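You operate a simulated robot arm through the tools that you are given. There is no shell and no other tool.

You are at the controls of a simulated robot arm. One attempt, no reset.

JOB
Set the track stop to 50 mm and push the track's two bundles up to it in a row.
Fine: lock the track knob again before you push; slide the bundles, don't lift them.
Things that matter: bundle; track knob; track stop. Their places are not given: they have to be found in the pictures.

Only the result counts: the job must be done as asked and must still hold three seconds after the hand-in. Knocking over, shifting, dropping, spilling or breaking anything else fails it.

ROBOT AND FRAMES
A 7-joint arm with a fingered hand, fixed in place. Base frame: the origin is at the foot of the arm, x ahead of it, y to its left, z up. Readings come in cm, degrees, newtons and seconds.
Its first joint turns from -166.0 to 166.0 degrees. Payload 4.7 kg.
The tool frame sits at the grasp point between the pads (the TCP): z along the fingers, y along the line on which they close. The tips reach 3.6 cm beyond it. Largest opening 12 cm; the body of the gripper starts 4.2 cm behind the TCP. The gripper is a hand of 5 fingers: y runs from the thumb to the fingers, the wrist lies at [-1.8, -12.2, -21] in the tool frame, and closing takes about 1.5 s.
Orientation is told as [roll, pitch, yaw] about the base's x, y, z axes, in that order, counted from this pose: with the fingers straight down and the wrist toward the robot, the tool's x, y and z point along [0, 1, 0], [1, 0, 0] and [0, 0, -1] of the base frame.

CONTROLS
- The arm moves only by the tool jog_arm. Its argument "commands" is text: rows parted by semicolons, each of 6 numbers parted by spaces: the shift along the tool's x, y, z in units of 40 mm (1.0 is 40 mm), then the turn, a rotation vector about the tool's x, y, z in units of 5 degrees (1.0 is 5 degrees). In form: x y z wx wy wz; .... A call has 1 to 20 rows; each row shifts and turns the commanded pose from where the row before left it, along the tool's axes as they then stand. "claw" is the finger opening in cm, from 0 to 12, set as the call begins (left out, the last holds). A call with a number of a shift or a turn outside -1 to 1 is refused whole. Rows are played at 5 a second. More than 5 cm and 8.6 degrees between two rows, or a gripper value outside its range, and nothing of the call is played. A pose out of reach is approached as far as the arm can. The call stops where the force on the tool passes 40 N (or 10 N more than at its start, if that is more) or the arm is blocked; 0.2 s more then pass. Each finger travels about 4.5 cm/s and halts on what it meets, pressing with about 26 N; the grip force reading is that of the motor and also rises with nothing between the fingers. The clock runs only during rows and for 0.2 s after the last one: add rows that do not move to give the fingers time. It gives the time, the measured TCP pose, the force on the tool (base axes), the opening and the grip force at its end, in the units of the frame above (readings bear some noise), with the torque about the TCP (base axes, N m) and any sound that the robot's microphone picked up.
- Cameras (640 x 400 px; columns grow to the right, rows downward): "scene" is fixed at [22.01, 64.84, 156.02]; the picture's right is [-0.42, -0.91, 0.00], its down [-0.89, 0.41, -0.20] and it looks along [0.18, -0.08, -0.98] (base axes); focal length 309 px, centre (320, 200). "wrist" rides on the gripper at [7.3, -9.1, -14.3] in the tool frame; the picture's right is [-0.80, 0.28, -0.53], its down [-0.53, -0.73, 0.42] and it looks along [-0.27, 0.62, 0.74] (tool axes); focal length 234 px, centre (320, 200).
- snapshot(camera): a new picture of that camera. The clock stands still meanwhile.
- move_fingers(index, middle, ring, little, thumb_bend, thumb_turn): sets how far each is bent, from 0 (flat) to 100 (curled in); at 30 the hand is open as for a grip, at 70 the pads meet at the TCP. One left out holds its place. A second passes; each finger stops where it meets its share of the squeeze, and holds until it gets a number again. A gripper value or a shape takes the hand back. It gives what a move gives, with no picture; readings hold the bend of each and the force on index, middle, ring, little, thumb and palm. thumb_turn goes from beside the hand (0) to across from the fingers (100), as for a grip.
- grasp_type(shape): the hand has 5 fingers and takes this shape, open, in about a second: jaw (thumb against the fingers, like two jaws); tri (thumb and two fingers); tip (a fingertip pinch); poke (one finger out to press); point (the index stretched); flat (the hand flat); cup (the hand cupped); fist (a fist). The gripper value then closes the fingers along that shape, each until it touches; the sizes above hold for jaw. It gives what a move gives, with no picture.
- probe_pixels(camera, pixels): for up to 12 pixels [column, row] of the newest picture of that camera ("zoom" is the newest enlarged one), the place [x, y, z] in the base frame of the surface seen there, good to about 0.2 cm. The clock stands still meanwhile.
- inspect(camera, box): a new picture of the part [left, top, right, bottom] of that camera's present view, enlarged. The clock stands still meanwhile.
- job_done(): hands the job in; it is judged then, once.

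Unless the task says otherwise, let go and move clear before handing in.

The tools are called after "Call:" by a JSON object that holds its "fn" and its "kwargs". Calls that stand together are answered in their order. jog_arm: Moves the arm, as the interface text tells. Its arguments: {"type":"object","properties":{"commands":{"type":"string"},"claw":{"type":"number"}},"required":["commands"]} The other tools are called the same way: grasp_type (shape) gives the hand a shape; move_fingers (index, middle, ring, little, thumb_bend, thumb_turn) moves the fingers one by one; snapshot (camera) takes a picture; probe_pixels (camera, pixels) gives the place of the surface under pixels of a picture; inspect (camera, box) takes an enlarged picture of a part of a camera's view; job_done () hands the job in.

At the start:

```text
t: 0.0
eef_pos: [38.16, 47.01, 112.44]
tool_rot: [0.0, 0.0, 0.0]
contact_force: [-0.4, 0.6, -0.7]
moment: [0.04, 0.0, -0.04]
gripper_width: 11.97
grasp_force: 0.0
shape: jaw
bend: [30.0, 30.0, 30.0, 30.0, 30.0, 98.0]
finger forces: [0.1, 0.0, 0.0, 0.0, 0.0, 0.0]
```

scene: 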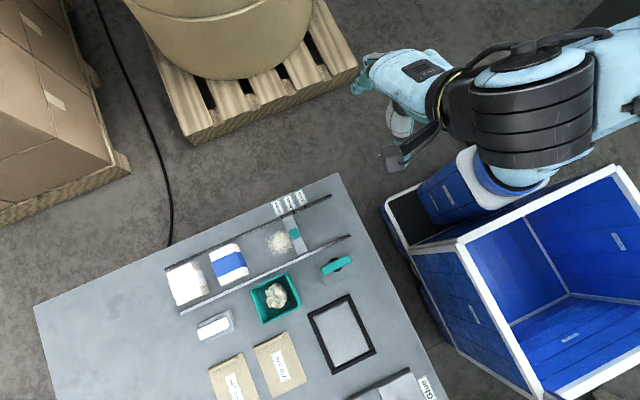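
wrist: 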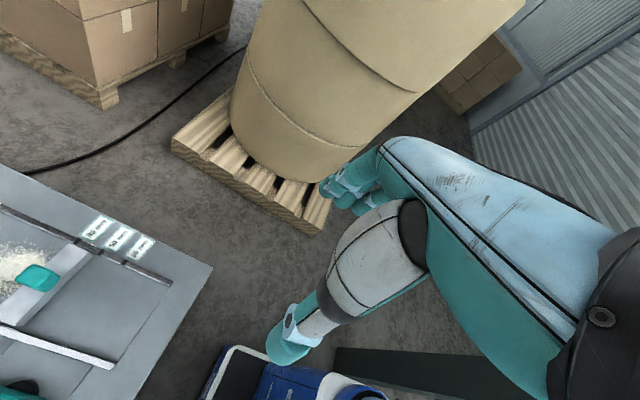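

The scene picture shows a track between about (165,270) and (350,240), with two bundles at (185,283) and (228,263), a stop with a teal knob near (293,233), and debris near (278,243). I'll zoom in on the track for details.

Call:
{"fn": "inspect", "kwargs": {"camera": "scene", "box": [240, 180, 370, 280]}}

Call:
{"fn": "inspect", "kwargs": {"camera": "scene", "box": [150, 220, 310, 340]}}

Call:
{"fn": "inspect", "kwargs": {"camera": "wrist", "box": [0, 180, 220, 400]}}

```text
4.00 times, centred on (305, 230) of scene
```

zoom: 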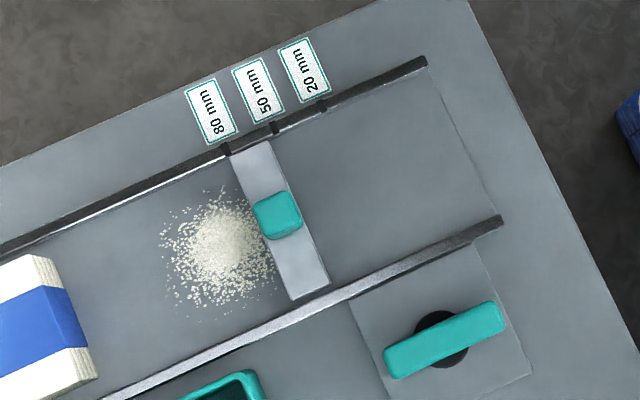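

```text
3.33 times, centred on (230, 280) of scene
```

zoom: 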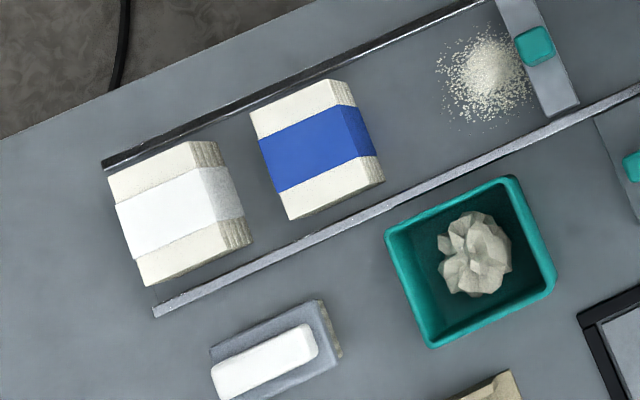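

```text
1.82 times, centred on (110, 290) of wrist
```

zoom: 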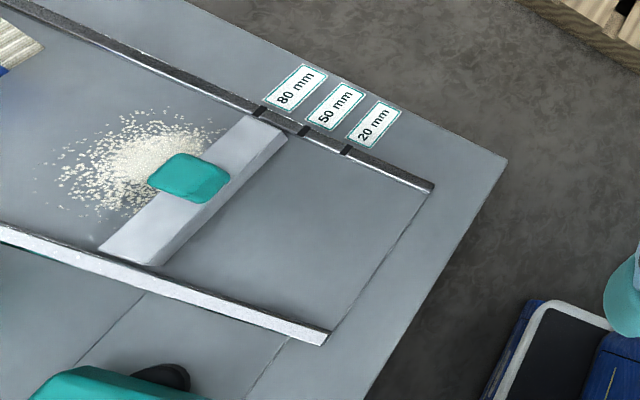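

The zoom shows the stop bar with a teal grip block at the 80 mm mark and marks for 80/50/20 on the far rail. There is a teal turn-handle on a plate beside the track, which is likely the track knob, and crumbs in front of the stop. I'll probe the coordinates.

Call:
{"fn": "inspect", "kwargs": {"camera": "scene", "box": [260, 180, 360, 280]}}

Call:
{"fn": "probe_pixels", "kwargs": {"camera": "scene", "pixels": [[166, 268], [331, 196], [181, 314], [350, 236], [294, 233], [286, 218], [317, 250], [278, 243], [337, 266], [324, 270], [350, 259], [340, 220]]}}

```text
4.00 times, centred on (310, 230) of scene
```

zoom: 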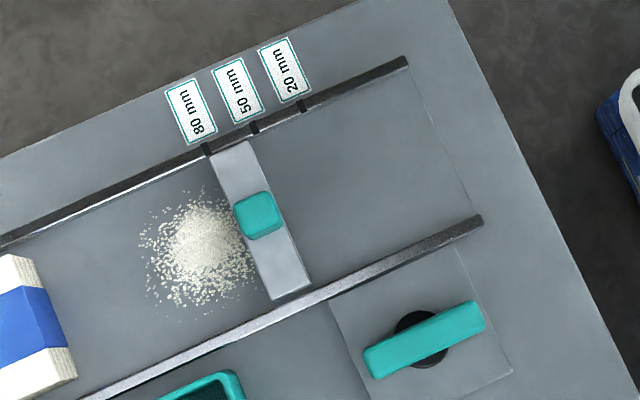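

```text
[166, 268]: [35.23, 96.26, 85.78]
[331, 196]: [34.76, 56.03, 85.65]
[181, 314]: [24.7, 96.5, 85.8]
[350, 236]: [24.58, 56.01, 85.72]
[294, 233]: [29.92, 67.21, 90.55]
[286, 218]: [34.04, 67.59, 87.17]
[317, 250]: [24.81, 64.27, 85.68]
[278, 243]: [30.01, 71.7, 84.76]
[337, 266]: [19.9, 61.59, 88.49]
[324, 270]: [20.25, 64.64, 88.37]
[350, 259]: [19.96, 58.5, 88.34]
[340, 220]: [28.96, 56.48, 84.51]
```

The track runs along base y, with rails at x≈35 and 24.6 and the table at z≈84.5. Now I'll probe the scale marks, stop edges and handle edges in the zoom.

Call:
{"fn": "probe_pixels", "kwargs": {"camera": "zoom", "pixels": [[207, 149], [253, 127], [301, 106], [213, 160], [247, 142], [272, 298], [309, 283], [240, 215], [278, 205], [258, 200], [262, 235], [230, 180]]}}

Call:
{"fn": "inspect", "kwargs": {"camera": "scene", "box": [155, 230, 275, 320]}}

```text
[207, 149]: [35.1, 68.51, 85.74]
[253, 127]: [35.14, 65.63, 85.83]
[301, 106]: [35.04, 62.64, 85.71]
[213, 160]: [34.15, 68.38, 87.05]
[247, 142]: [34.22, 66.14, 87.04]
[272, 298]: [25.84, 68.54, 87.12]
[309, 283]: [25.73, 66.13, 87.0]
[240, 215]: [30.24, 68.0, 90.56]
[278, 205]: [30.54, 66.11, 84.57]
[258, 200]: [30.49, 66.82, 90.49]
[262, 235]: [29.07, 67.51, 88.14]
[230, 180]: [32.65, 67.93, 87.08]
```

```text
4.44 times, centred on (215, 275) of scene
```

zoom: 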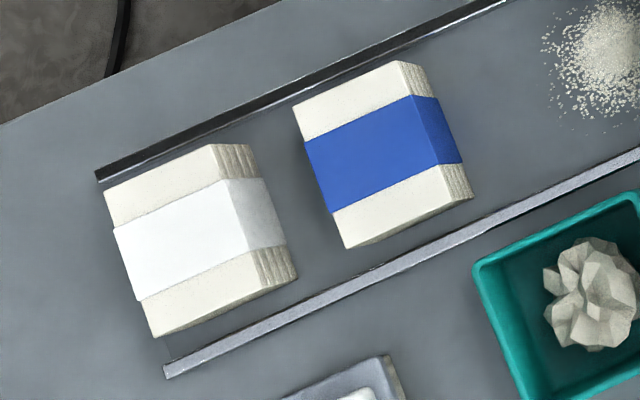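

The 80/50/20 marks lie at y≈68.5/65.6/62.6, and the stop spans y 66.1–68.5, so its front face sits on the 80 mark. I'll zoom in on the lever handle and probe its geometry and the bundles' corners.

Call:
{"fn": "probe_pixels", "kwargs": {"camera": "zoom", "pixels": [[106, 192], [222, 147], [155, 333], [297, 275], [255, 160], [200, 240], [296, 105], [400, 63], [347, 245], [470, 192], [425, 75], [380, 150]]}}

Call:
{"fn": "inspect", "kwargs": {"camera": "scene", "box": [312, 245, 364, 285]}}

```text
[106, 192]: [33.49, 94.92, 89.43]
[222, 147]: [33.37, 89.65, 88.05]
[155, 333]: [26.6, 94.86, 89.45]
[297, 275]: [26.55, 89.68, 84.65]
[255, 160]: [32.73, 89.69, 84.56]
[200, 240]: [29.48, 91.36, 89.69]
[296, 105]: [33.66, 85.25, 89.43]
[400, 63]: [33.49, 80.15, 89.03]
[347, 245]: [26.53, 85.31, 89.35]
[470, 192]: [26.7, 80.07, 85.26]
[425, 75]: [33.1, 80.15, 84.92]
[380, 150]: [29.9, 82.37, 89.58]
```

```text
10.00 times, centred on (338, 265) of scene
```

zoom: 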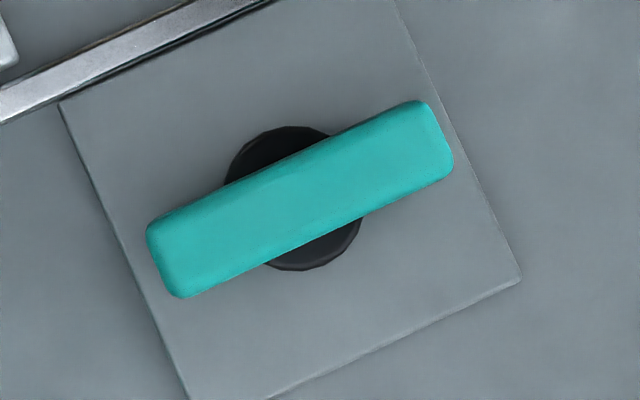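

The bundles are about 7 × 5.2 × 5 cm, with white at y 89.6–94.9 and blue at y 80.1–85.3, both centred at x≈30. Next I'll probe the handle, its black hub and the plate in this zoom.

Call:
{"fn": "probe_pixels", "kwargs": {"camera": "zoom", "pixels": [[155, 228], [185, 290], [418, 106], [445, 165], [300, 195], [260, 150], [320, 255], [100, 130], [500, 280], [180, 380], [600, 200], [300, 310]]}}

Call:
{"fn": "inspect", "kwargs": {"camera": "scene", "box": [150, 250, 400, 400]}}

```text
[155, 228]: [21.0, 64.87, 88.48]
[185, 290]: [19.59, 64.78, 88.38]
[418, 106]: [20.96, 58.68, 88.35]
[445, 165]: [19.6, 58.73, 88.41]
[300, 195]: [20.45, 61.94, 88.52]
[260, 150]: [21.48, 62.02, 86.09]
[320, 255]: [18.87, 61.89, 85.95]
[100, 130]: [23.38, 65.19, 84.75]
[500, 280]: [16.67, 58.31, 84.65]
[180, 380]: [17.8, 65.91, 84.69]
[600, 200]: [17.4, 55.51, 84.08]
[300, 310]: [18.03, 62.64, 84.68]
```

```text
2.56 times, centred on (275, 325) of scene
```

zoom: 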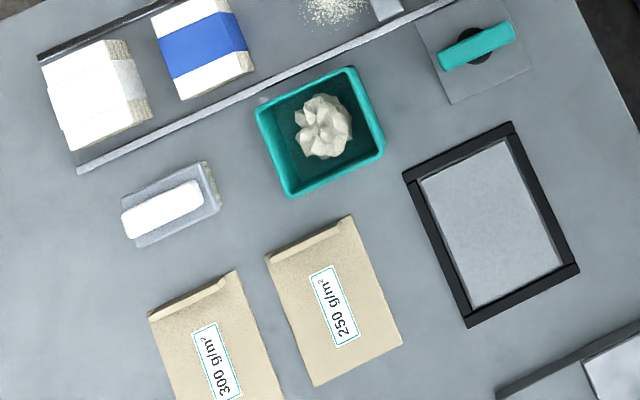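

The handle spans x 19.5–21.0 and y 58.6–65, with its top at z≈88.45, and it is centred at (20.25, 61.8). Before moving I'll check the heights of the tray and the crate near the arm.

Call:
{"fn": "probe_pixels", "kwargs": {"camera": "scene", "pixels": [[465, 240], [612, 168], [384, 208], [540, 395], [400, 260], [297, 275], [262, 322], [250, 292], [215, 325], [292, 200], [342, 175], [36, 306]]}}

Call:
{"fn": "jog_arm", "kwargs": {"commands": "0.7 -0.8 0 0 0 0; 0.75 -0.9 0 0 0 0; 0.75 -0.9 0 0 0 0"}}

Call:
{"fn": "snapshot", "kwargs": {"camera": "scene"}}

Call:
{"fn": "snapshot", "kwargs": {"camera": "wrist"}}

```text
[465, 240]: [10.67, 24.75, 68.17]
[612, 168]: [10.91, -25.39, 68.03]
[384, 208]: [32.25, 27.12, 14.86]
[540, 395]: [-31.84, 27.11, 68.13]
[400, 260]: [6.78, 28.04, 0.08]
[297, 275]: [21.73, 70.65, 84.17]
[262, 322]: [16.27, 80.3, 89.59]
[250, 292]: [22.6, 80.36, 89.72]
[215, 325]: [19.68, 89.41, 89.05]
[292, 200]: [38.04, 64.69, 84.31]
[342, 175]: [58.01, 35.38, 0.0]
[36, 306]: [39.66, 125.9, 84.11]
```

```text
t: 0.8
eef_pos: [27.39, 55.9, 112.37]
tool_rot: [0.0, 0.0, -0.1]
contact_force: [0.8, -0.8, 0.7]
moment: [0.02, 0.05, 0.01]
gripper_width: 11.98
grasp_force: 0.1
shape: jaw
bend: [30.0, 30.0, 30.0, 30.0, 30.0, 98.0]
finger forces: [0.0, 0.0, 0.1, 0.1, 0.0, 0.0]
```

```text
taken
```

scene: 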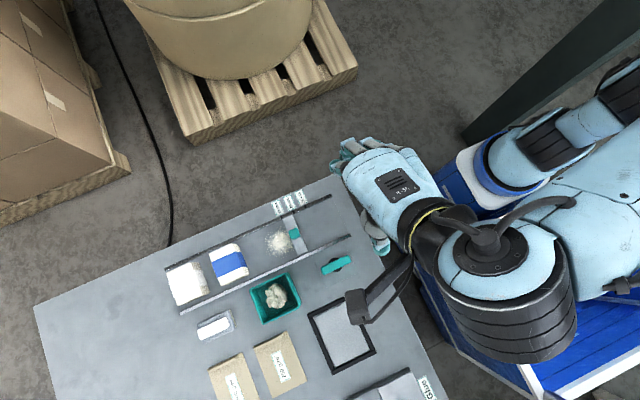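

```text
taken
```

wrist: 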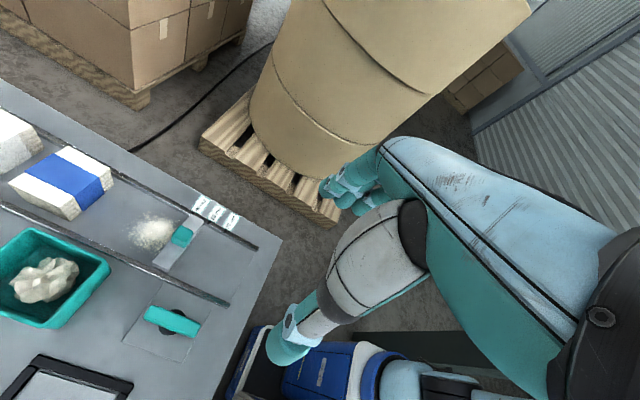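

The motion tracked as commanded, and the hand is at (27.4, 55.9, 112.4). I'll move above the handle at (20.25, 61.8), narrow the opening to about 5 cm and descend to z≈98.

Call:
{"fn": "jog_arm", "kwargs": {"commands": "0.74 -0.89 0 0 0 0; 0.735 -0.895 0 0 0 0; 0 0 0.9 0 0 0; 0 0 0.9 0 0 0; 0 0 0.9 0 0 0; 0 0 0.89 0 0 0; 0 0 0 0 0 0; 0 0 0 0 0 0", "claw": 5}}

Call:
{"fn": "snapshot", "kwargs": {"camera": "scene"}}

Call:
{"fn": "snapshot", "kwargs": {"camera": "wrist"}}

```text
t: 2.6
eef_pos: [20.38, 62.05, 98.06]
tool_rot: [-0.1, 0.0, 0.0]
contact_force: [0.0, 0.4, 0.1]
moment: [0.01, -0.02, 0.0]
gripper_width: 5.07
grasp_force: 0.0
shape: jaw
bend: [74.0, 48.0, 46.0, 43.0, 72.0, 100.0]
finger forces: [0.0, 0.0, 0.1, 0.1, 0.0, 0.1]
```

```text
taken
```

scene: 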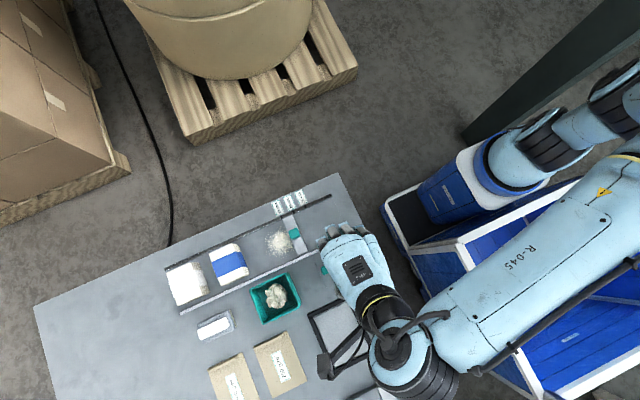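

```text
taken
```

wrist: 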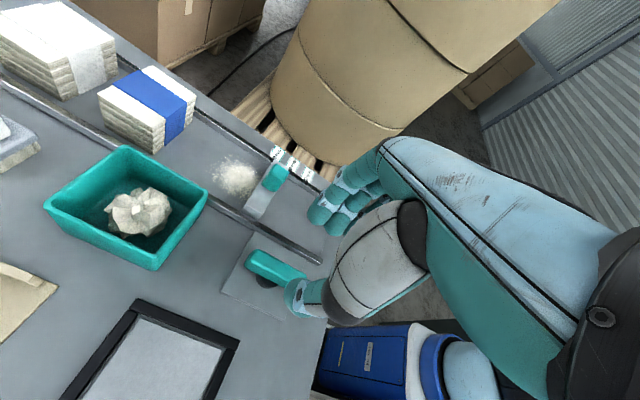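

The hand is above the handle at z≈98. In the wrist view the thumb tip is near (300,295) and the fingers near (340,200), so I'll zoom in on where they sit relative to the handle.

Call:
{"fn": "inspect", "kwargs": {"camera": "wrist", "box": [200, 120, 420, 350]}}

Call:
{"fn": "probe_pixels", "kwargs": {"camera": "wrist", "pixels": [[295, 300], [315, 215], [325, 225], [340, 225], [345, 200], [292, 288], [310, 300], [365, 195]]}}

```text
1.74 times, centred on (310, 235) of wrist
```

zoom: 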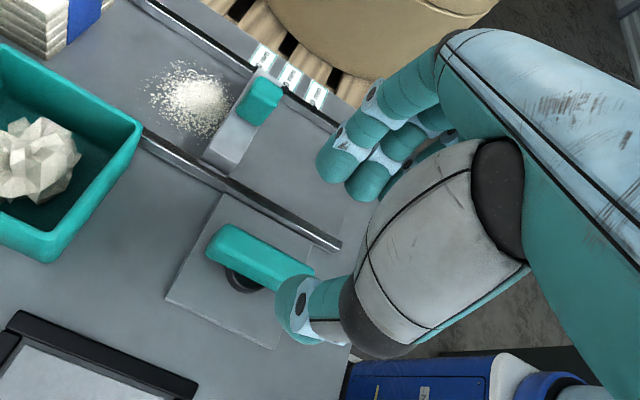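

```text
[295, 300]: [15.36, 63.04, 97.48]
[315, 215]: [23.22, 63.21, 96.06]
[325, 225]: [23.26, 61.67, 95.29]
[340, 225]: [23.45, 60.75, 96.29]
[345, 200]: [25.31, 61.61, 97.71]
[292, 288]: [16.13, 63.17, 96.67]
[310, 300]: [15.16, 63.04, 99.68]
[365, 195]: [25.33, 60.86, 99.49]
```

I need the lowest points of the thumb and fingertips relative to the TCP, so I'll probe the zoomed outline.

Call:
{"fn": "probe_pixels", "kwargs": {"camera": "zoom", "pixels": [[281, 290], [281, 305], [287, 325], [300, 340], [295, 285], [320, 165], [330, 180], [345, 160], [350, 190], [365, 198], [385, 185], [400, 160]]}}

```text
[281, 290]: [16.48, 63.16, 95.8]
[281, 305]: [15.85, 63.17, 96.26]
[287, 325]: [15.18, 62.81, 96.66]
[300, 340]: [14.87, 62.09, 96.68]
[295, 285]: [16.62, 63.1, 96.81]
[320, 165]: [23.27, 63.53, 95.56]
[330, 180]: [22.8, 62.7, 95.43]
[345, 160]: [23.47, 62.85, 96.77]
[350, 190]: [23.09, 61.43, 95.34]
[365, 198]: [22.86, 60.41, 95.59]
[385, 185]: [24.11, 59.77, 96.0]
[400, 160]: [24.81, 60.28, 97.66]
```

The fingertips sit about 2.7 cm and the thumb tip about 2.3 cm below the TCP at this opening. I'll close to about 2 cm in the air to see how the tips move before descending.

Call:
{"fn": "jog_arm", "kwargs": {"commands": "0 0 0 0 0 0; 0 0 0 0 0 0; 0 0 0 0 0 0; 0 0 0 0 0 0; 0 0 0 0 0 0", "claw": 1.8}}

Call:
{"fn": "inspect", "kwargs": {"camera": "wrist", "box": [240, 160, 400, 330]}}

```text
t: 3.8
eef_pos: [20.34, 62.04, 98.03]
tool_rot: [0.0, 0.0, 0.0]
contact_force: [-0.3, 0.0, 0.2]
moment: [-0.03, 0.01, -0.02]
gripper_width: 1.83
grasp_force: 0.0
shape: jaw
bend: [73.0, 61.0, 60.0, 57.0, 74.0, 100.0]
finger forces: [0.0, 0.0, 0.0, 0.1, 0.0, 0.0]
```

```text
2.35 times, centred on (320, 245) of wrist
```

zoom: 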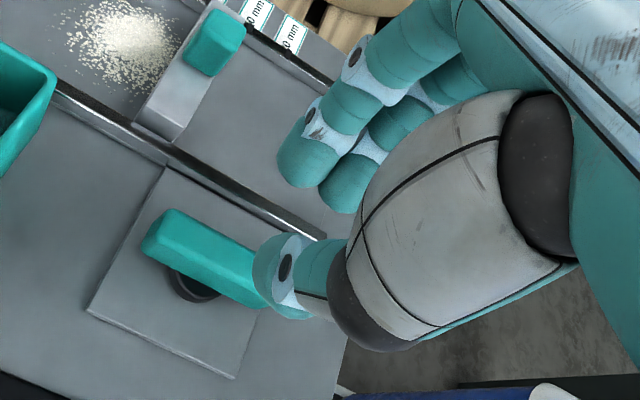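

Call:
{"fn": "probe_pixels", "kwargs": {"camera": "zoom", "pixels": [[285, 180], [300, 186], [295, 160], [330, 205], [340, 212], [345, 190], [258, 250], [260, 290], [275, 310], [290, 265], [310, 250], [350, 130]]}}

```text
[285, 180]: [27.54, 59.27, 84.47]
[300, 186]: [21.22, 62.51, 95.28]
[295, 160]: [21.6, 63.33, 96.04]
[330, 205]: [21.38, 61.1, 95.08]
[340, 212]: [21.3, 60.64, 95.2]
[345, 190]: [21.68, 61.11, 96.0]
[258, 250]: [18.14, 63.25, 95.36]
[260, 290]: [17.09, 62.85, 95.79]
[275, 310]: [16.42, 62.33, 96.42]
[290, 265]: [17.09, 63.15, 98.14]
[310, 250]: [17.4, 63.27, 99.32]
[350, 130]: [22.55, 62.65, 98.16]
```

At 1.8 cm opening the visible finger pads are at x≈21.2 and the tips are about 2.9 cm below the TCP. I'll reopen to 4.5 cm and descend to TCP z≈90.5, watching the force.

Call:
{"fn": "jog_arm", "kwargs": {"commands": "0 0 0 0 0 0; 0 0 0 0 0 0; 0 0 0 0 0 0; 0 0 0 0 0 0; -0.06 -0.02 0.6 0 0 0; 0 0 0.6 0 0 0; 0 0 0.4 0 0 0; 0 0 0.3 0 0 0", "claw": 4.5}}

Call:
{"fn": "inspect", "kwargs": {"camera": "wrist", "box": [220, 140, 400, 330]}}

Call:
{"fn": "snapshot", "kwargs": {"camera": "scene"}}

```text
t: 5.6
eef_pos: [20.41, 61.34, 90.44]
tool_rot: [-0.1, -0.1, 0.0]
contact_force: [0.0, -0.4, 0.2]
moment: [0.01, -0.03, 0.0]
gripper_width: 4.47
grasp_force: 0.0
shape: jaw
bend: [74.0, 50.0, 48.0, 45.0, 73.0, 100.0]
finger forces: [0.1, 0.0, 0.1, 0.0, 0.1, 0.1]
```

```text
2.11 times, centred on (310, 235) of wrist
```

zoom: 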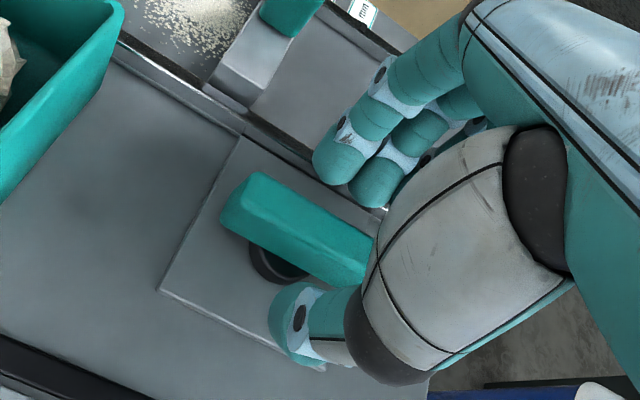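

```text
taken
```

scene: 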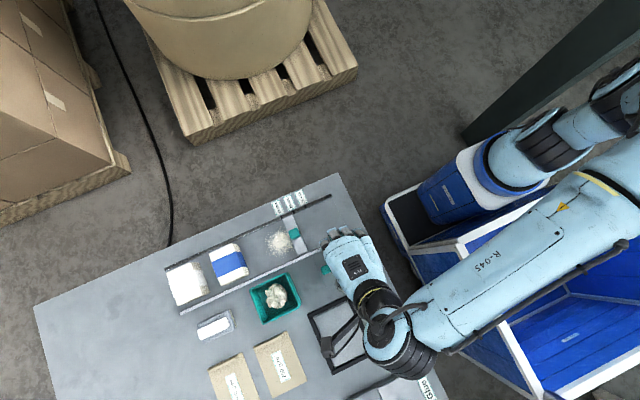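

No contact so far, and the fingers straddle the handle cleanly, with it seen between the thumb at (300,310) and the fingers at (340,160). I'll descend to TCP z≈89.1 and re-read the pose.

Call:
{"fn": "jog_arm", "kwargs": {"commands": "0 0 0.2 0 0 0; 0 0 0.14 0 0 0; 0 0 0 0 0 0; 0 0 0 0 0 0"}}

Call:
{"fn": "inspect", "kwargs": {"camera": "wrist", "box": [220, 140, 400, 330]}}

```text
t: 6.6
eef_pos: [20.46, 61.47, 89.04]
tool_rot: [-0.1, -0.1, -0.1]
contact_force: [-2.0, -0.4, -0.3]
moment: [0.0, -0.01, -0.01]
gripper_width: 4.44
grasp_force: 0.0
shape: jaw
bend: [74.0, 50.0, 48.0, 45.0, 73.0, 100.0]
finger forces: [0.0, 0.0, 0.0, 0.0, 0.0, 0.0]
```

```text
2.11 times, centred on (310, 235) of wrist
```

zoom: 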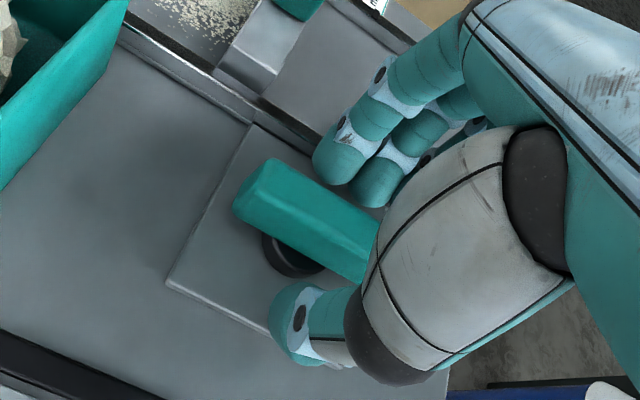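

Pose is (20.46, 61.47, 89.04) with no significant contact. I'll trim toward the handle centre and close on it.

Call:
{"fn": "jog_arm", "kwargs": {"commands": "0.06 -0.04 0 0 0 0; 0 0 0 0 0 0; 0 0 0 0 0 0; 0 0 0 0 0 0; 0 0 0 0 0 0; 0 0 0 0 0 0; 0 0 0 0 0 0", "claw": 0.5}}

Call:
{"fn": "inspect", "kwargs": {"camera": "wrist", "box": [220, 140, 400, 330]}}

```text
t: 8.2
eef_pos: [20.39, 61.75, 89.25]
tool_rot: [0.1, 0.0, 0.0]
contact_force: [-2.1, -0.2, 4.2]
moment: [0.06, -0.07, 0.01]
gripper_width: 1.41
grasp_force: 25.8
shape: jaw
bend: [73.0, 64.0, 64.0, 68.0, 74.0, 100.0]
finger forces: [18.6, 5.7, 2.6, 0.0, 24.4, 0.0]
```

```text
2.11 times, centred on (310, 235) of wrist
```

zoom: 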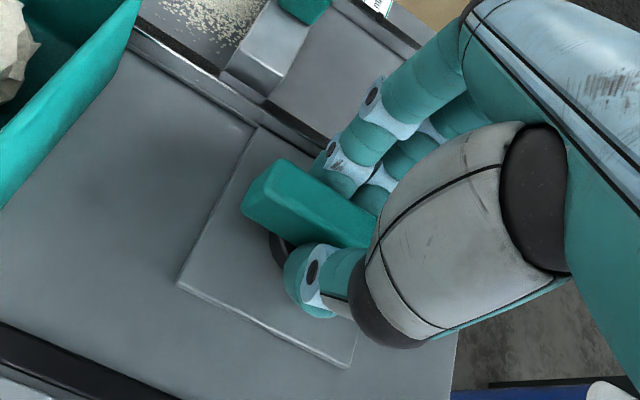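

The handle is gripped firmly, with width 1.41 cm and thumb 24 N against index 19 N. I'll try a gentle 10° counter-clockwise turn seen from above and watch the torque.

Call:
{"fn": "jog_arm", "kwargs": {"commands": "0 0 0 0 0 -0.5; 0 0 0 0 0 -0.5; 0 0 0 0 0 -0.5; 0 0 0 0 0 -0.5; 0 0 0 0 0 0"}}

Call:
{"fn": "inspect", "kwargs": {"camera": "wrist", "box": [220, 140, 400, 330]}}

Call:
{"fn": "inspect", "kwargs": {"camera": "scene", "box": [260, 190, 380, 290]}}

```text
t: 9.4
eef_pos: [20.33, 61.84, 89.17]
tool_rot: [-0.1, 0.0, 9.9]
contact_force: [-1.0, -5.7, 5.4]
moment: [-0.09, -0.03, -0.11]
gripper_width: 1.37
grasp_force: 25.7
shape: jaw
bend: [73.0, 65.0, 69.0, 68.0, 74.0, 100.0]
finger forces: [23.8, 4.5, 2.3, 0.0, 26.2, 0.1]
```

```text
2.11 times, centred on (310, 235) of wrist
```

zoom: 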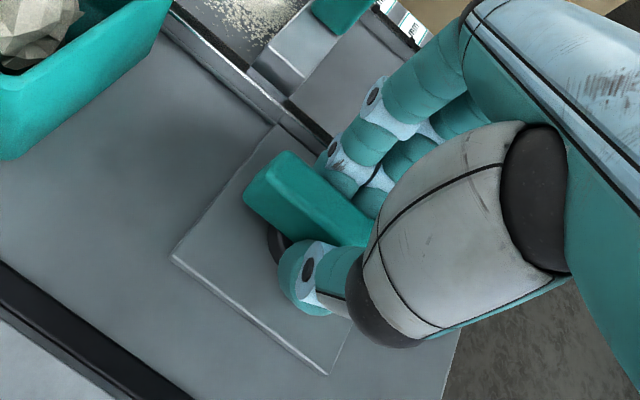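

```text
4.00 times, centred on (320, 240) of scene
```

zoom: 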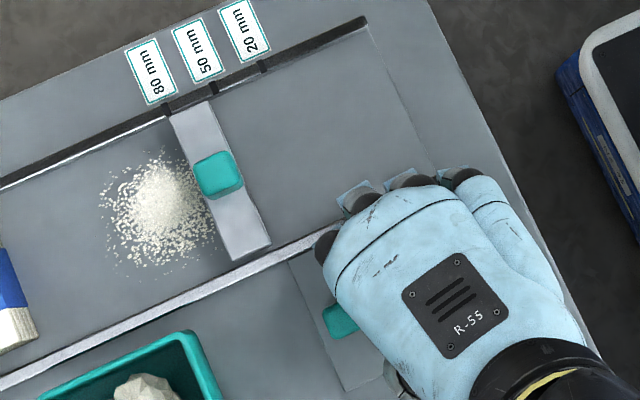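

The moment stays low (0.1 N·m). I'll check whether the handle end actually turned by zooming on the visible end at about (325,318) in the scene.

Call:
{"fn": "inspect", "kwargs": {"camera": "scene", "box": [306, 250, 346, 280]}}

Call:
{"fn": "probe_pixels", "kwargs": {"camera": "wrist", "pixels": [[290, 192], [304, 178], [312, 183], [300, 200], [320, 195], [290, 210], [303, 185]]}}

```text
13.33 times, centred on (326, 265) of scene
```

zoom: 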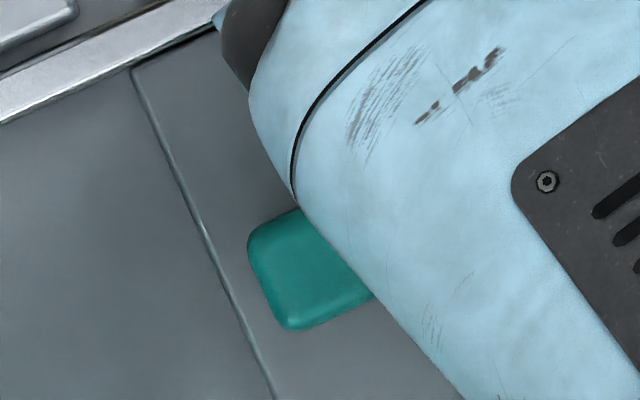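

```text
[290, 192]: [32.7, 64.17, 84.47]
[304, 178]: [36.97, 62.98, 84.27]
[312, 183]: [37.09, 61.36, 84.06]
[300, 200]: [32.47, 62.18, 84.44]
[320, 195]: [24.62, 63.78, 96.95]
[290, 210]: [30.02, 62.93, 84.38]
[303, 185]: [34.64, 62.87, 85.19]
```

Comparing end corners before and now, the handle barely moved while the hand turned 10°. I'll probe the visible end to measure the handle angle.

Call:
{"fn": "probe_pixels", "kwargs": {"camera": "zoom", "pixels": [[256, 250], [290, 318], [290, 218], [350, 300], [268, 275], [320, 270]]}}

```text
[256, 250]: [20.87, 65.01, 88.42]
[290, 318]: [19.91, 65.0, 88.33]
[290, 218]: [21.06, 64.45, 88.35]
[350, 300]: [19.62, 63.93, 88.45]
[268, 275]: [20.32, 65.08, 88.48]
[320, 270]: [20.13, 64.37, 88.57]
```

The handle end is still at x≈20.3, so it didn't follow in this direction. I'll turn the other way (clockwise) back through zero to about −15° and compare.

Call:
{"fn": "jog_arm", "kwargs": {"commands": "0 0 0 0 0 0.7; 0 0 0 0 0 0.7; 0 0 0 0 0 0.7; 0 0 0 0 0 0.7; 0 0 0 0 0 0.7; 0 0 0 0 0 0.7; 0 0 0 0 0 0.7; 0 0 0 0 0 0"}}

Call:
{"fn": "inspect", "kwargs": {"camera": "scene", "box": [306, 250, 346, 280]}}

Call:
{"fn": "inspect", "kwargs": {"camera": "wrist", "box": [220, 140, 400, 330]}}

```text
t: 11.2
eef_pos: [20.31, 61.73, 89.2]
tool_rot: [0.1, -0.1, -14.6]
contact_force: [-7.9, -4.0, 8.4]
moment: [-0.08, 0.16, -0.02]
gripper_width: 1.38
grasp_force: 26.1
shape: jaw
bend: [73.0, 65.0, 68.0, 68.0, 74.0, 100.0]
finger forces: [20.4, 5.3, 3.3, 0.0, 31.4, 0.1]
```

```text
13.33 times, centred on (326, 265) of scene
```

zoom: 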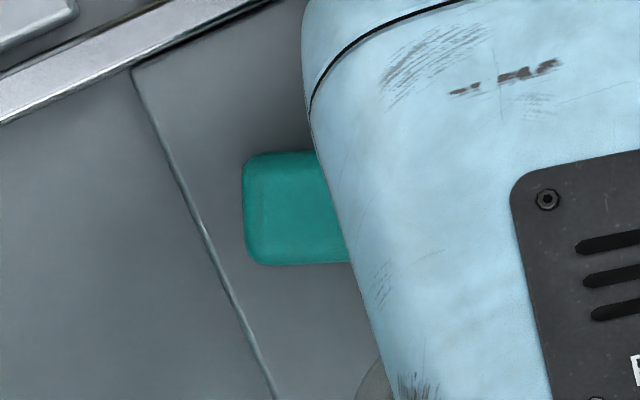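

```text
2.11 times, centred on (310, 235) of wrist
```

zoom: 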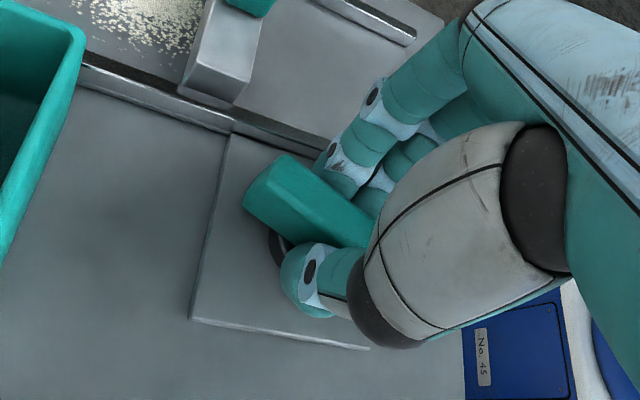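

Turning clockwise the handle follows, with its end face now rotated by about 20° or more. I'll continue clockwise in 5° steps and watch the torque.

Call:
{"fn": "jog_arm", "kwargs": {"commands": "0 0 0 0 0 1; 0 0 0 0 0 1; 0 0 0 0 0 1; 0 0 0 0 0 1; 0 0 0 0 0 1; 0 0 0 0 0 1; 0 0 0 0 0 0"}}

Call:
{"fn": "inspect", "kwargs": {"camera": "scene", "box": [290, 230, 370, 290]}}

Call:
{"fn": "snapshot", "kwargs": {"camera": "scene"}}

```text
t: 12.8
eef_pos: [20.27, 61.81, 89.26]
tool_rot: [0.0, 0.0, -44.5]
contact_force: [-14.6, 0.9, 9.7]
moment: [0.13, 0.44, 0.04]
gripper_width: 1.41
grasp_force: 25.9
shape: jaw
bend: [73.0, 65.0, 68.0, 68.0, 74.0, 100.0]
finger forces: [15.3, 4.7, 3.7, 0.0, 36.6, 0.1]
```

```text
6.67 times, centred on (330, 260) of scene
```

zoom: 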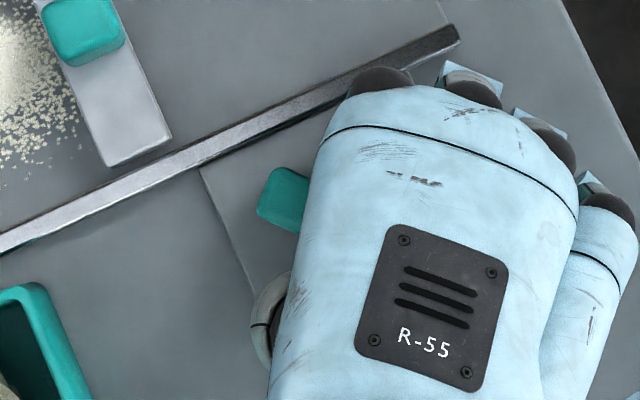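

```text
taken
```

scene: 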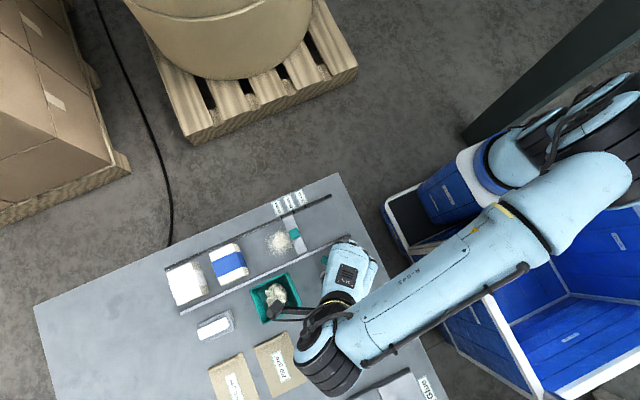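

The hand is at −44.5° with a lateral force of 15 N building. I'll probe the visible handle end to see how far the handle has turned.

Call:
{"fn": "probe_pixels", "kwargs": {"camera": "zoom", "pixels": [[262, 205], [275, 175], [300, 180], [280, 200], [290, 228]]}}

Call:
{"fn": "inspect", "kwargs": {"camera": "wrist", "box": [220, 140, 400, 330]}}

```text
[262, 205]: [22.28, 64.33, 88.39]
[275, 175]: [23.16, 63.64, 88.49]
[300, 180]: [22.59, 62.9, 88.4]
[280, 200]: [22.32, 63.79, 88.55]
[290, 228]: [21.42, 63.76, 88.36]
```

```text
2.11 times, centred on (310, 235) of wrist
```

zoom: 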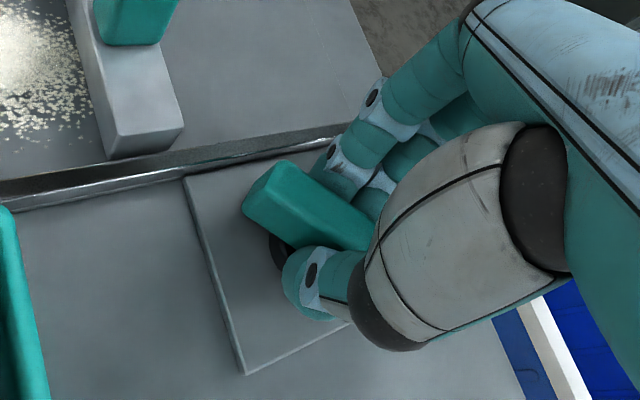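

The handle end is now about 48° clockwise, so it tracks the hand. I'll continue turning toward −90° with a tiny shift to relieve the side load.

Call:
{"fn": "jog_arm", "kwargs": {"commands": "-0.02 -0.03 0 0 0 1; -0.02 -0.02 0 0 0 1; 0 0 0 0 0 1; 0 0 0 0 0 1; 0 0 0 0 0 0"}}

```text
t: 14.0
eef_pos: [20.1, 61.82, 89.19]
tool_rot: [0.1, 0.1, -64.6]
contact_force: [-1.1, 5.4, 10.1]
moment: [0.16, -0.01, 0.03]
gripper_width: 1.41
grasp_force: 26.1
shape: jaw
bend: [73.0, 65.0, 68.0, 68.0, 74.0, 100.0]
finger forces: [19.3, 4.4, 3.0, 0.0, 32.7, 0.0]
```

The side load dropped to about 5 N at −64.6°. I'll continue to −90°.

Call:
{"fn": "jog_arm", "kwargs": {"commands": "0 -0.02 0 0 0 1; 0 -0.01 0 0 0 1; 0 0 0 0 0 1; 0 0 0 0 0 1; 0 0 0 0 0 0.8; 0 0 0 0 0 0"}}

Call:
{"fn": "inspect", "kwargs": {"camera": "wrist", "box": [220, 140, 400, 330]}}

Call:
{"fn": "inspect", "kwargs": {"camera": "scene", "box": [280, 210, 380, 290]}}

```text
t: 15.1
eef_pos: [22.28, 62.17, 89.6]
tool_rot: [-1.1, 0.7, -78.1]
contact_force: [-29.3, 3.2, 8.1]
moment: [0.15, 0.87, -0.13]
gripper_width: 1.38
grasp_force: 25.8
shape: jaw
bend: [73.0, 65.0, 64.0, 69.0, 73.0, 100.0]
finger forces: [8.4, 4.6, 2.8, 1.5, 28.7, 0.1]
out of reach, approached as far as the arm can: row 3, 4, 5
stopped in row 5: the force on the tool passed its limit at 41 N (the readings are from after the stop); the commanded pose is now the measured one
```

```text
2.11 times, centred on (310, 235) of wrist
```

zoom: 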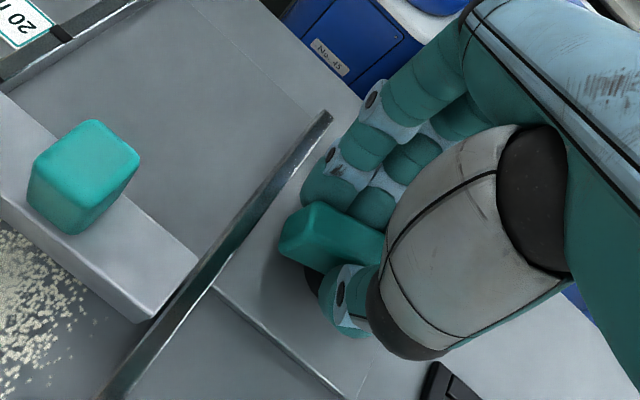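

```text
5.00 times, centred on (330, 250) of scene
```

zoom: 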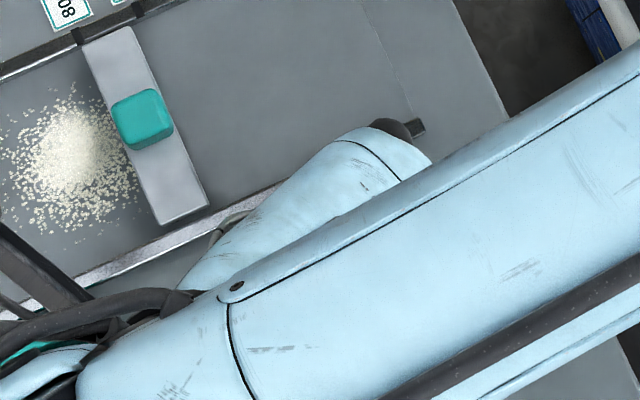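

The arm hit a joint limit near −75° and the hand slid about 2 cm along the handle. I'll release, lift straight up and look at the knob's real angle.

Call:
{"fn": "jog_arm", "kwargs": {"commands": "0 0 0 0 0 0; 0 0 0 0 0 0; 0 0 0 0 0 0; 0 0 0 0 0 0; 0 0 0 0 0 0; 0 0 -0.3 0 0 0; 0 0 -0.6 0 0 0; 0 0 -0.8 0 0 0; 0 0 -0.8 0 0 0; 0 0 0 0 0 0", "claw": 4.5}}

Call:
{"fn": "snapshot", "kwargs": {"camera": "scene"}}

Call:
{"fn": "snapshot", "kwargs": {"camera": "wrist"}}

```text
t: 17.3
eef_pos: [22.55, 61.5, 97.45]
tool_rot: [-0.9, 0.5, -78.2]
contact_force: [-0.1, 0.2, -0.4]
moment: [-0.02, 0.01, 0.0]
gripper_width: 4.51
grasp_force: 0.0
shape: jaw
bend: [74.0, 50.0, 48.0, 45.0, 73.0, 100.0]
finger forces: [0.0, 0.0, 0.0, 0.1, 0.0, 0.0]
out of reach, approached as far as the arm can: row 9
```

```text
taken
```

scene: 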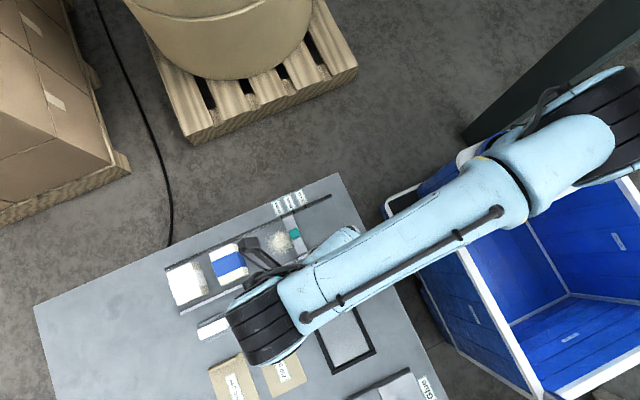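

```text
taken
```

wrist: 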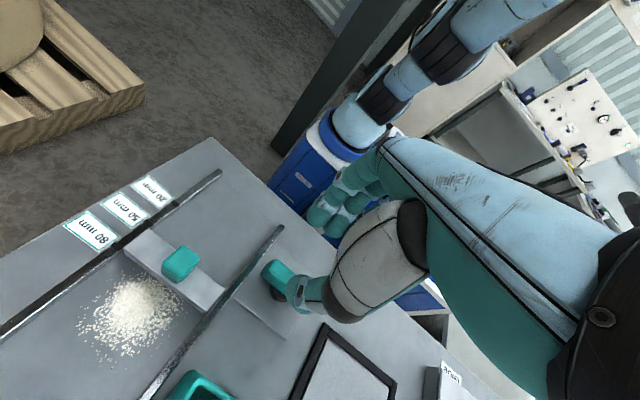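

I'm clear of the handle, which is visible in the wrist view near (277,275). I'll zoom in and probe its angle.

Call:
{"fn": "inspect", "kwargs": {"camera": "wrist", "box": [230, 220, 330, 320]}}

```text
4.00 times, centred on (280, 270) of wrist
```

zoom: 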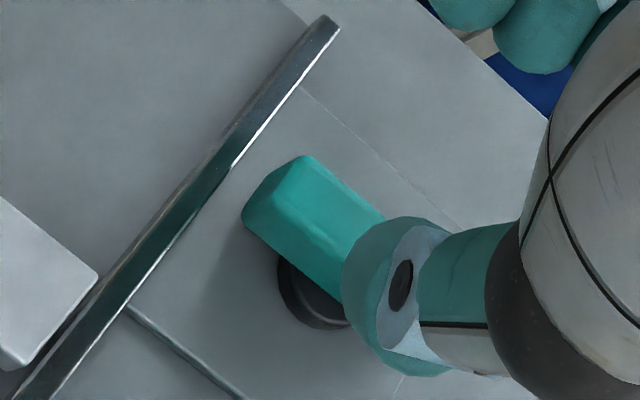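

Call:
{"fn": "probe_pixels", "kwargs": {"camera": "zoom", "pixels": [[270, 182], [310, 168], [380, 225], [345, 260], [255, 215], [305, 210], [315, 160], [290, 190]]}}

```text
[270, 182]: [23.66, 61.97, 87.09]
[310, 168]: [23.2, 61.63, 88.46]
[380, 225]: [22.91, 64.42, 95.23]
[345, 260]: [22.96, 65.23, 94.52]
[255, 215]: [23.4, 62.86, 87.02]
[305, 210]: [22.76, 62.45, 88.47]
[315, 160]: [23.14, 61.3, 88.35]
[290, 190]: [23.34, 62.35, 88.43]
```

The handle's end centre is at about (23.4, 62.1), so it has turned roughly 84–85° clockwise. I'll rotate the hand back to yaw 0 while high up, then look at everything unobstructed.

Call:
{"fn": "jog_arm", "kwargs": {"commands": "0 0 -0.3 0 0 -1; 0 0 -0.3 0 0 -1; 0 0 0 0 0 -1; 0 0 0 0 0 -1; 0 0 0 0 0 -1; 0 0 0 0 0 -1; 0 0 0 0 0 -1; 0 0 0 0 0 -1; 0 0 0 0 0 -1; 0 0 0 0 0 -1; 0 0 0 0 0 -1; 0 0 0 0 0 -1; 0 0 0 0 0 -1; 0 0 0 0 0 -1; 0 0 0 0 0 -1; 0 0 0 0 0 -0.6; 0 0 0 0 0 0"}}

Call:
{"fn": "snapshot", "kwargs": {"camera": "scene"}}

Call:
{"fn": "snapshot", "kwargs": {"camera": "wrist"}}

```text
t: 20.9
eef_pos: [22.99, 60.93, 99.11]
tool_rot: [0.3, 1.0, -0.2]
contact_force: [0.2, 0.1, 0.1]
moment: [0.0, 0.0, 0.0]
gripper_width: 4.51
grasp_force: 0.1
shape: jaw
bend: [74.0, 50.0, 48.0, 45.0, 73.0, 100.0]
finger forces: [0.0, 0.0, 0.0, 0.1, 0.0, 0.1]
out of reach, approached as far as the arm can: row 2
```

```text
taken
```

scene: 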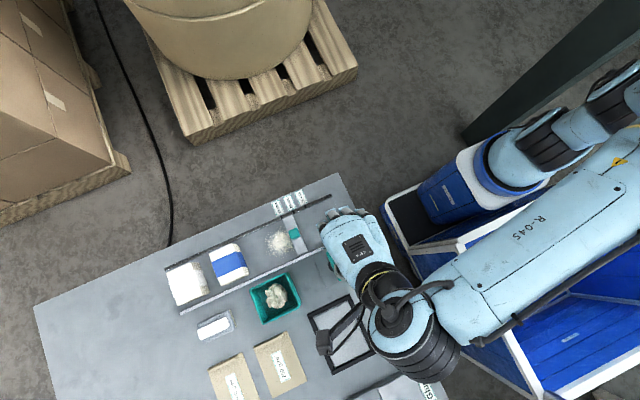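

```text
taken
```

wrist: 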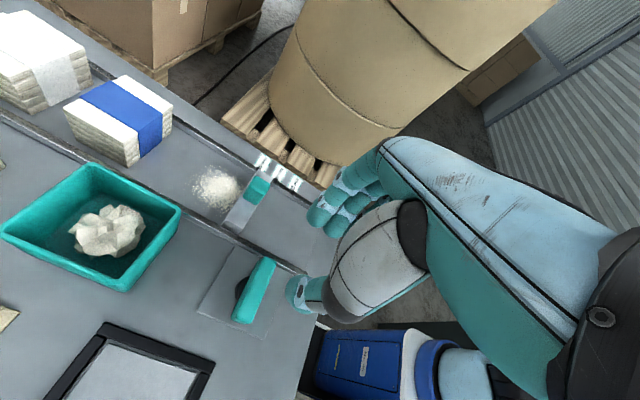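

Call:
{"fn": "inspect", "kwargs": {"camera": "wrist", "box": [190, 230, 310, 340]}}

Call:
{"fn": "probe_pixels", "kwargs": {"camera": "wrist", "pixels": [[262, 258], [274, 260], [235, 318], [248, 322], [250, 292], [262, 290]]}}

```text
3.64 times, centred on (250, 285) of wrist
```

zoom: 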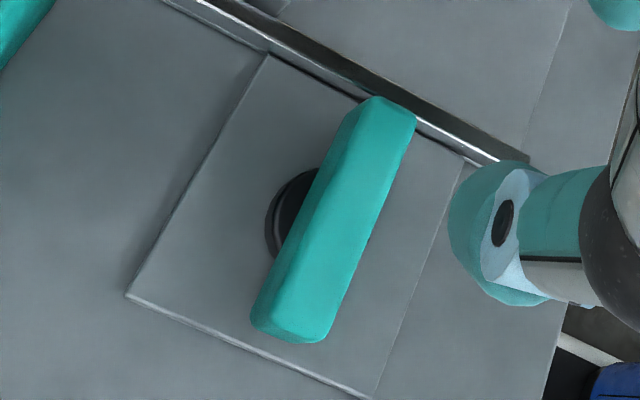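

```text
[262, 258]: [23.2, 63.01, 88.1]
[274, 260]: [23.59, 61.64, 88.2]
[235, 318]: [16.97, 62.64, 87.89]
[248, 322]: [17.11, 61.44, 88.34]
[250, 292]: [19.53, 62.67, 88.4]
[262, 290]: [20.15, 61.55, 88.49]
```

The handle's ends are at (23.4, 62.3) and (17.0, 62.0), about 87–88° turned, which should be unlocked. Now I'll move above the stop's grip block at (30, 67.2) with the hand at yaw 0 and correct the small tilt.

Call:
{"fn": "jog_arm", "kwargs": {"commands": "0.5 0.58 0.1 -0.2 -0.06 0; 0.52 0.58 0.1 0 0 0; 0.52 0.58 0.1 0 0 0; 0 0 0 0 0 0", "claw": 5}}

Call:
{"fn": "snapshot", "kwargs": {"camera": "wrist"}}

Call:
{"fn": "snapshot", "kwargs": {"camera": "scene"}}

```text
t: 21.9
eef_pos: [29.92, 67.06, 97.93]
tool_rot: [0.0, 0.1, -0.2]
contact_force: [0.8, 0.0, -0.9]
moment: [-0.02, 0.0, 0.02]
gripper_width: 4.96
grasp_force: 0.0
shape: jaw
bend: [74.0, 48.0, 46.0, 43.0, 72.0, 100.0]
finger forces: [0.1, 0.0, 0.0, 0.1, 0.0, 0.0]
```

```text
taken
```

wrist: 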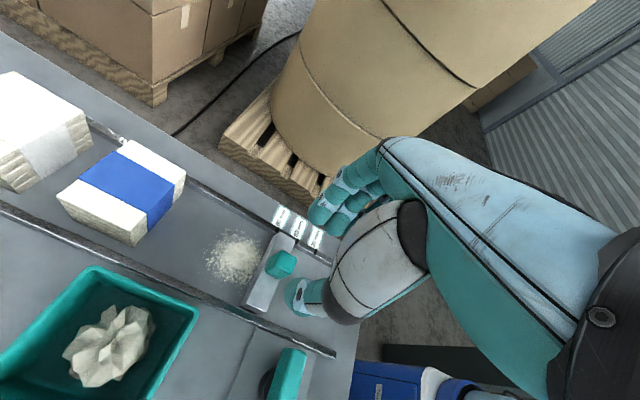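

```text
taken
```

scene: 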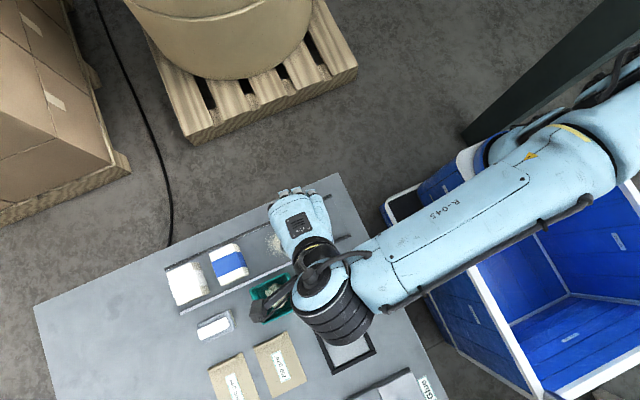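

The hand is centred over the block, seen at (280,263) in the wrist view. I'll descend to TCP z≈90.6 so the tips stay just above the bar (z 87.05).

Call:
{"fn": "jog_arm", "kwargs": {"commands": "0 0.02 0.6 0 0 0; 0 0 0.6 0 0 0; 0 0 0.4 0 0 0; 0 0 0.22 0 0 0; 0 0 0 0 0 0"}}

Call:
{"fn": "inspect", "kwargs": {"camera": "wrist", "box": [220, 140, 400, 330]}}

```text
t: 23.1
eef_pos: [29.91, 66.97, 90.73]
tool_rot: [0.1, 0.0, -0.2]
contact_force: [0.3, -0.9, 4.0]
moment: [0.02, -0.04, 0.01]
gripper_width: 4.99
grasp_force: 0.1
shape: jaw
bend: [74.0, 48.0, 46.0, 43.0, 73.0, 100.0]
finger forces: [2.2, 0.1, 0.1, 0.1, 1.8, 0.0]
```

```text
2.11 times, centred on (310, 235) of wrist
```

zoom: 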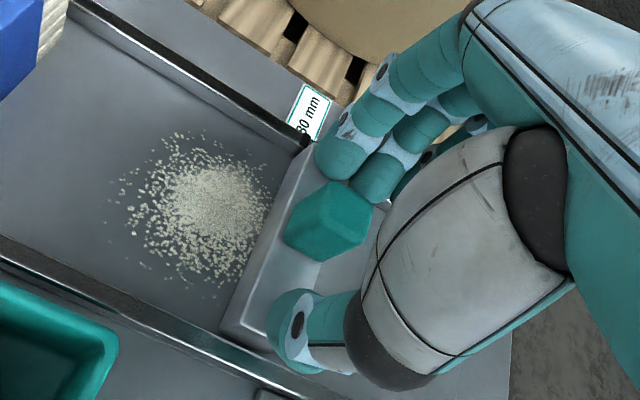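

A light touch of about 4 N, with the index and thumb tips grazing the bar, confirms the tips reach 3.6 cm below the TCP. I'll raise 0.25 cm and close on the block.

Call:
{"fn": "jog_arm", "kwargs": {"commands": "0 0 -0.06 0 0 0; 0 0 0 0 0 0; 0 0 0 0 0 0; 0 0 0 0 0 0; 0 0 0 0 0 0; 0 0 0 0 0 0; 0 0 0 0 0 0", "claw": 0.5}}

Call:
{"fn": "inspect", "kwargs": {"camera": "wrist", "box": [220, 140, 400, 330]}}

```text
t: 24.7
eef_pos: [29.74, 67.07, 90.89]
tool_rot: [0.1, 0.0, -0.1]
contact_force: [-9.8, 0.5, 0.4]
moment: [0.01, 0.21, -0.03]
gripper_width: 1.52
grasp_force: 25.8
shape: jaw
bend: [74.0, 70.0, 70.0, 70.0, 78.0, 100.0]
finger forces: [10.4, 2.6, 0.0, 0.0, 22.0, 0.0]
```

```text
2.11 times, centred on (310, 235) of wrist
```

zoom: 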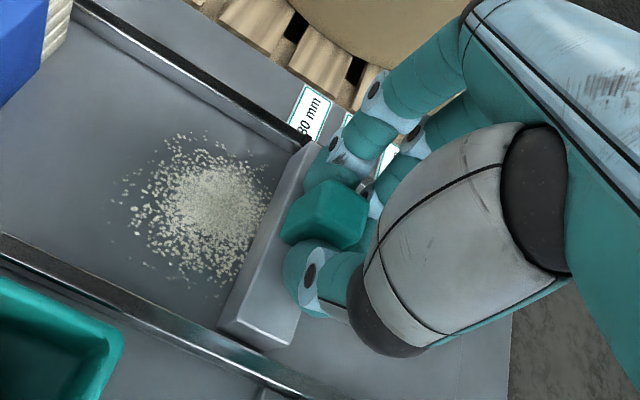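

The block is gripped. I'll slide the stop toward −y in small steps, first about 1.2 cm, to check that it is really unlocked.

Call:
{"fn": "jog_arm", "kwargs": {"commands": "0 -0.03 0 0 0 0; -0.1 0 0 0 0 0; -0.1 0 0 0 0 0; -0.1 0 0 0 0 0; 0 0 0 0 0 0"}}

Call:
{"fn": "inspect", "kwargs": {"camera": "wrist", "box": [220, 140, 400, 330]}}

Call:
{"fn": "inspect", "kwargs": {"camera": "scene", "box": [250, 190, 350, 270]}}

```text
t: 25.9
eef_pos: [29.68, 65.84, 90.79]
tool_rot: [0.0, 0.0, -0.3]
contact_force: [-2.5, -0.3, -5.4]
moment: [0.01, 0.02, -0.04]
gripper_width: 1.46
grasp_force: 26.2
shape: jaw
bend: [73.0, 70.0, 70.0, 70.0, 78.0, 100.0]
finger forces: [12.8, 3.0, 0.0, 0.0, 18.2, 0.1]
```

```text
2.11 times, centred on (310, 235) of wrist
```

zoom: 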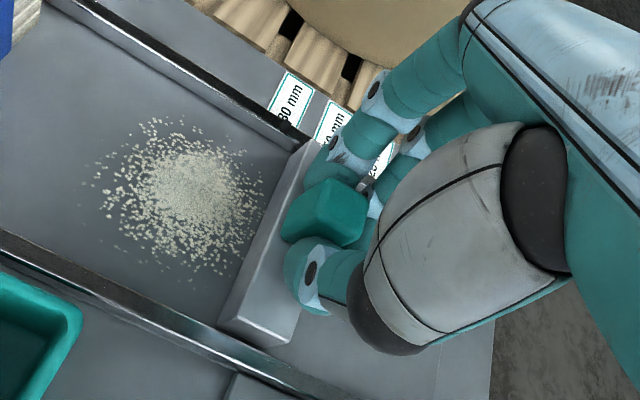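

```text
5.00 times, centred on (300, 230) of scene
```

zoom: 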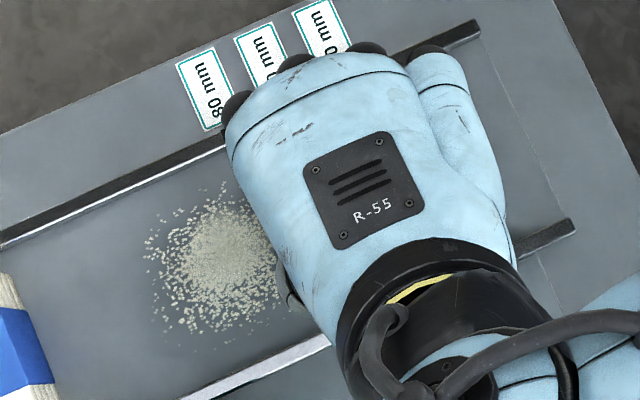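

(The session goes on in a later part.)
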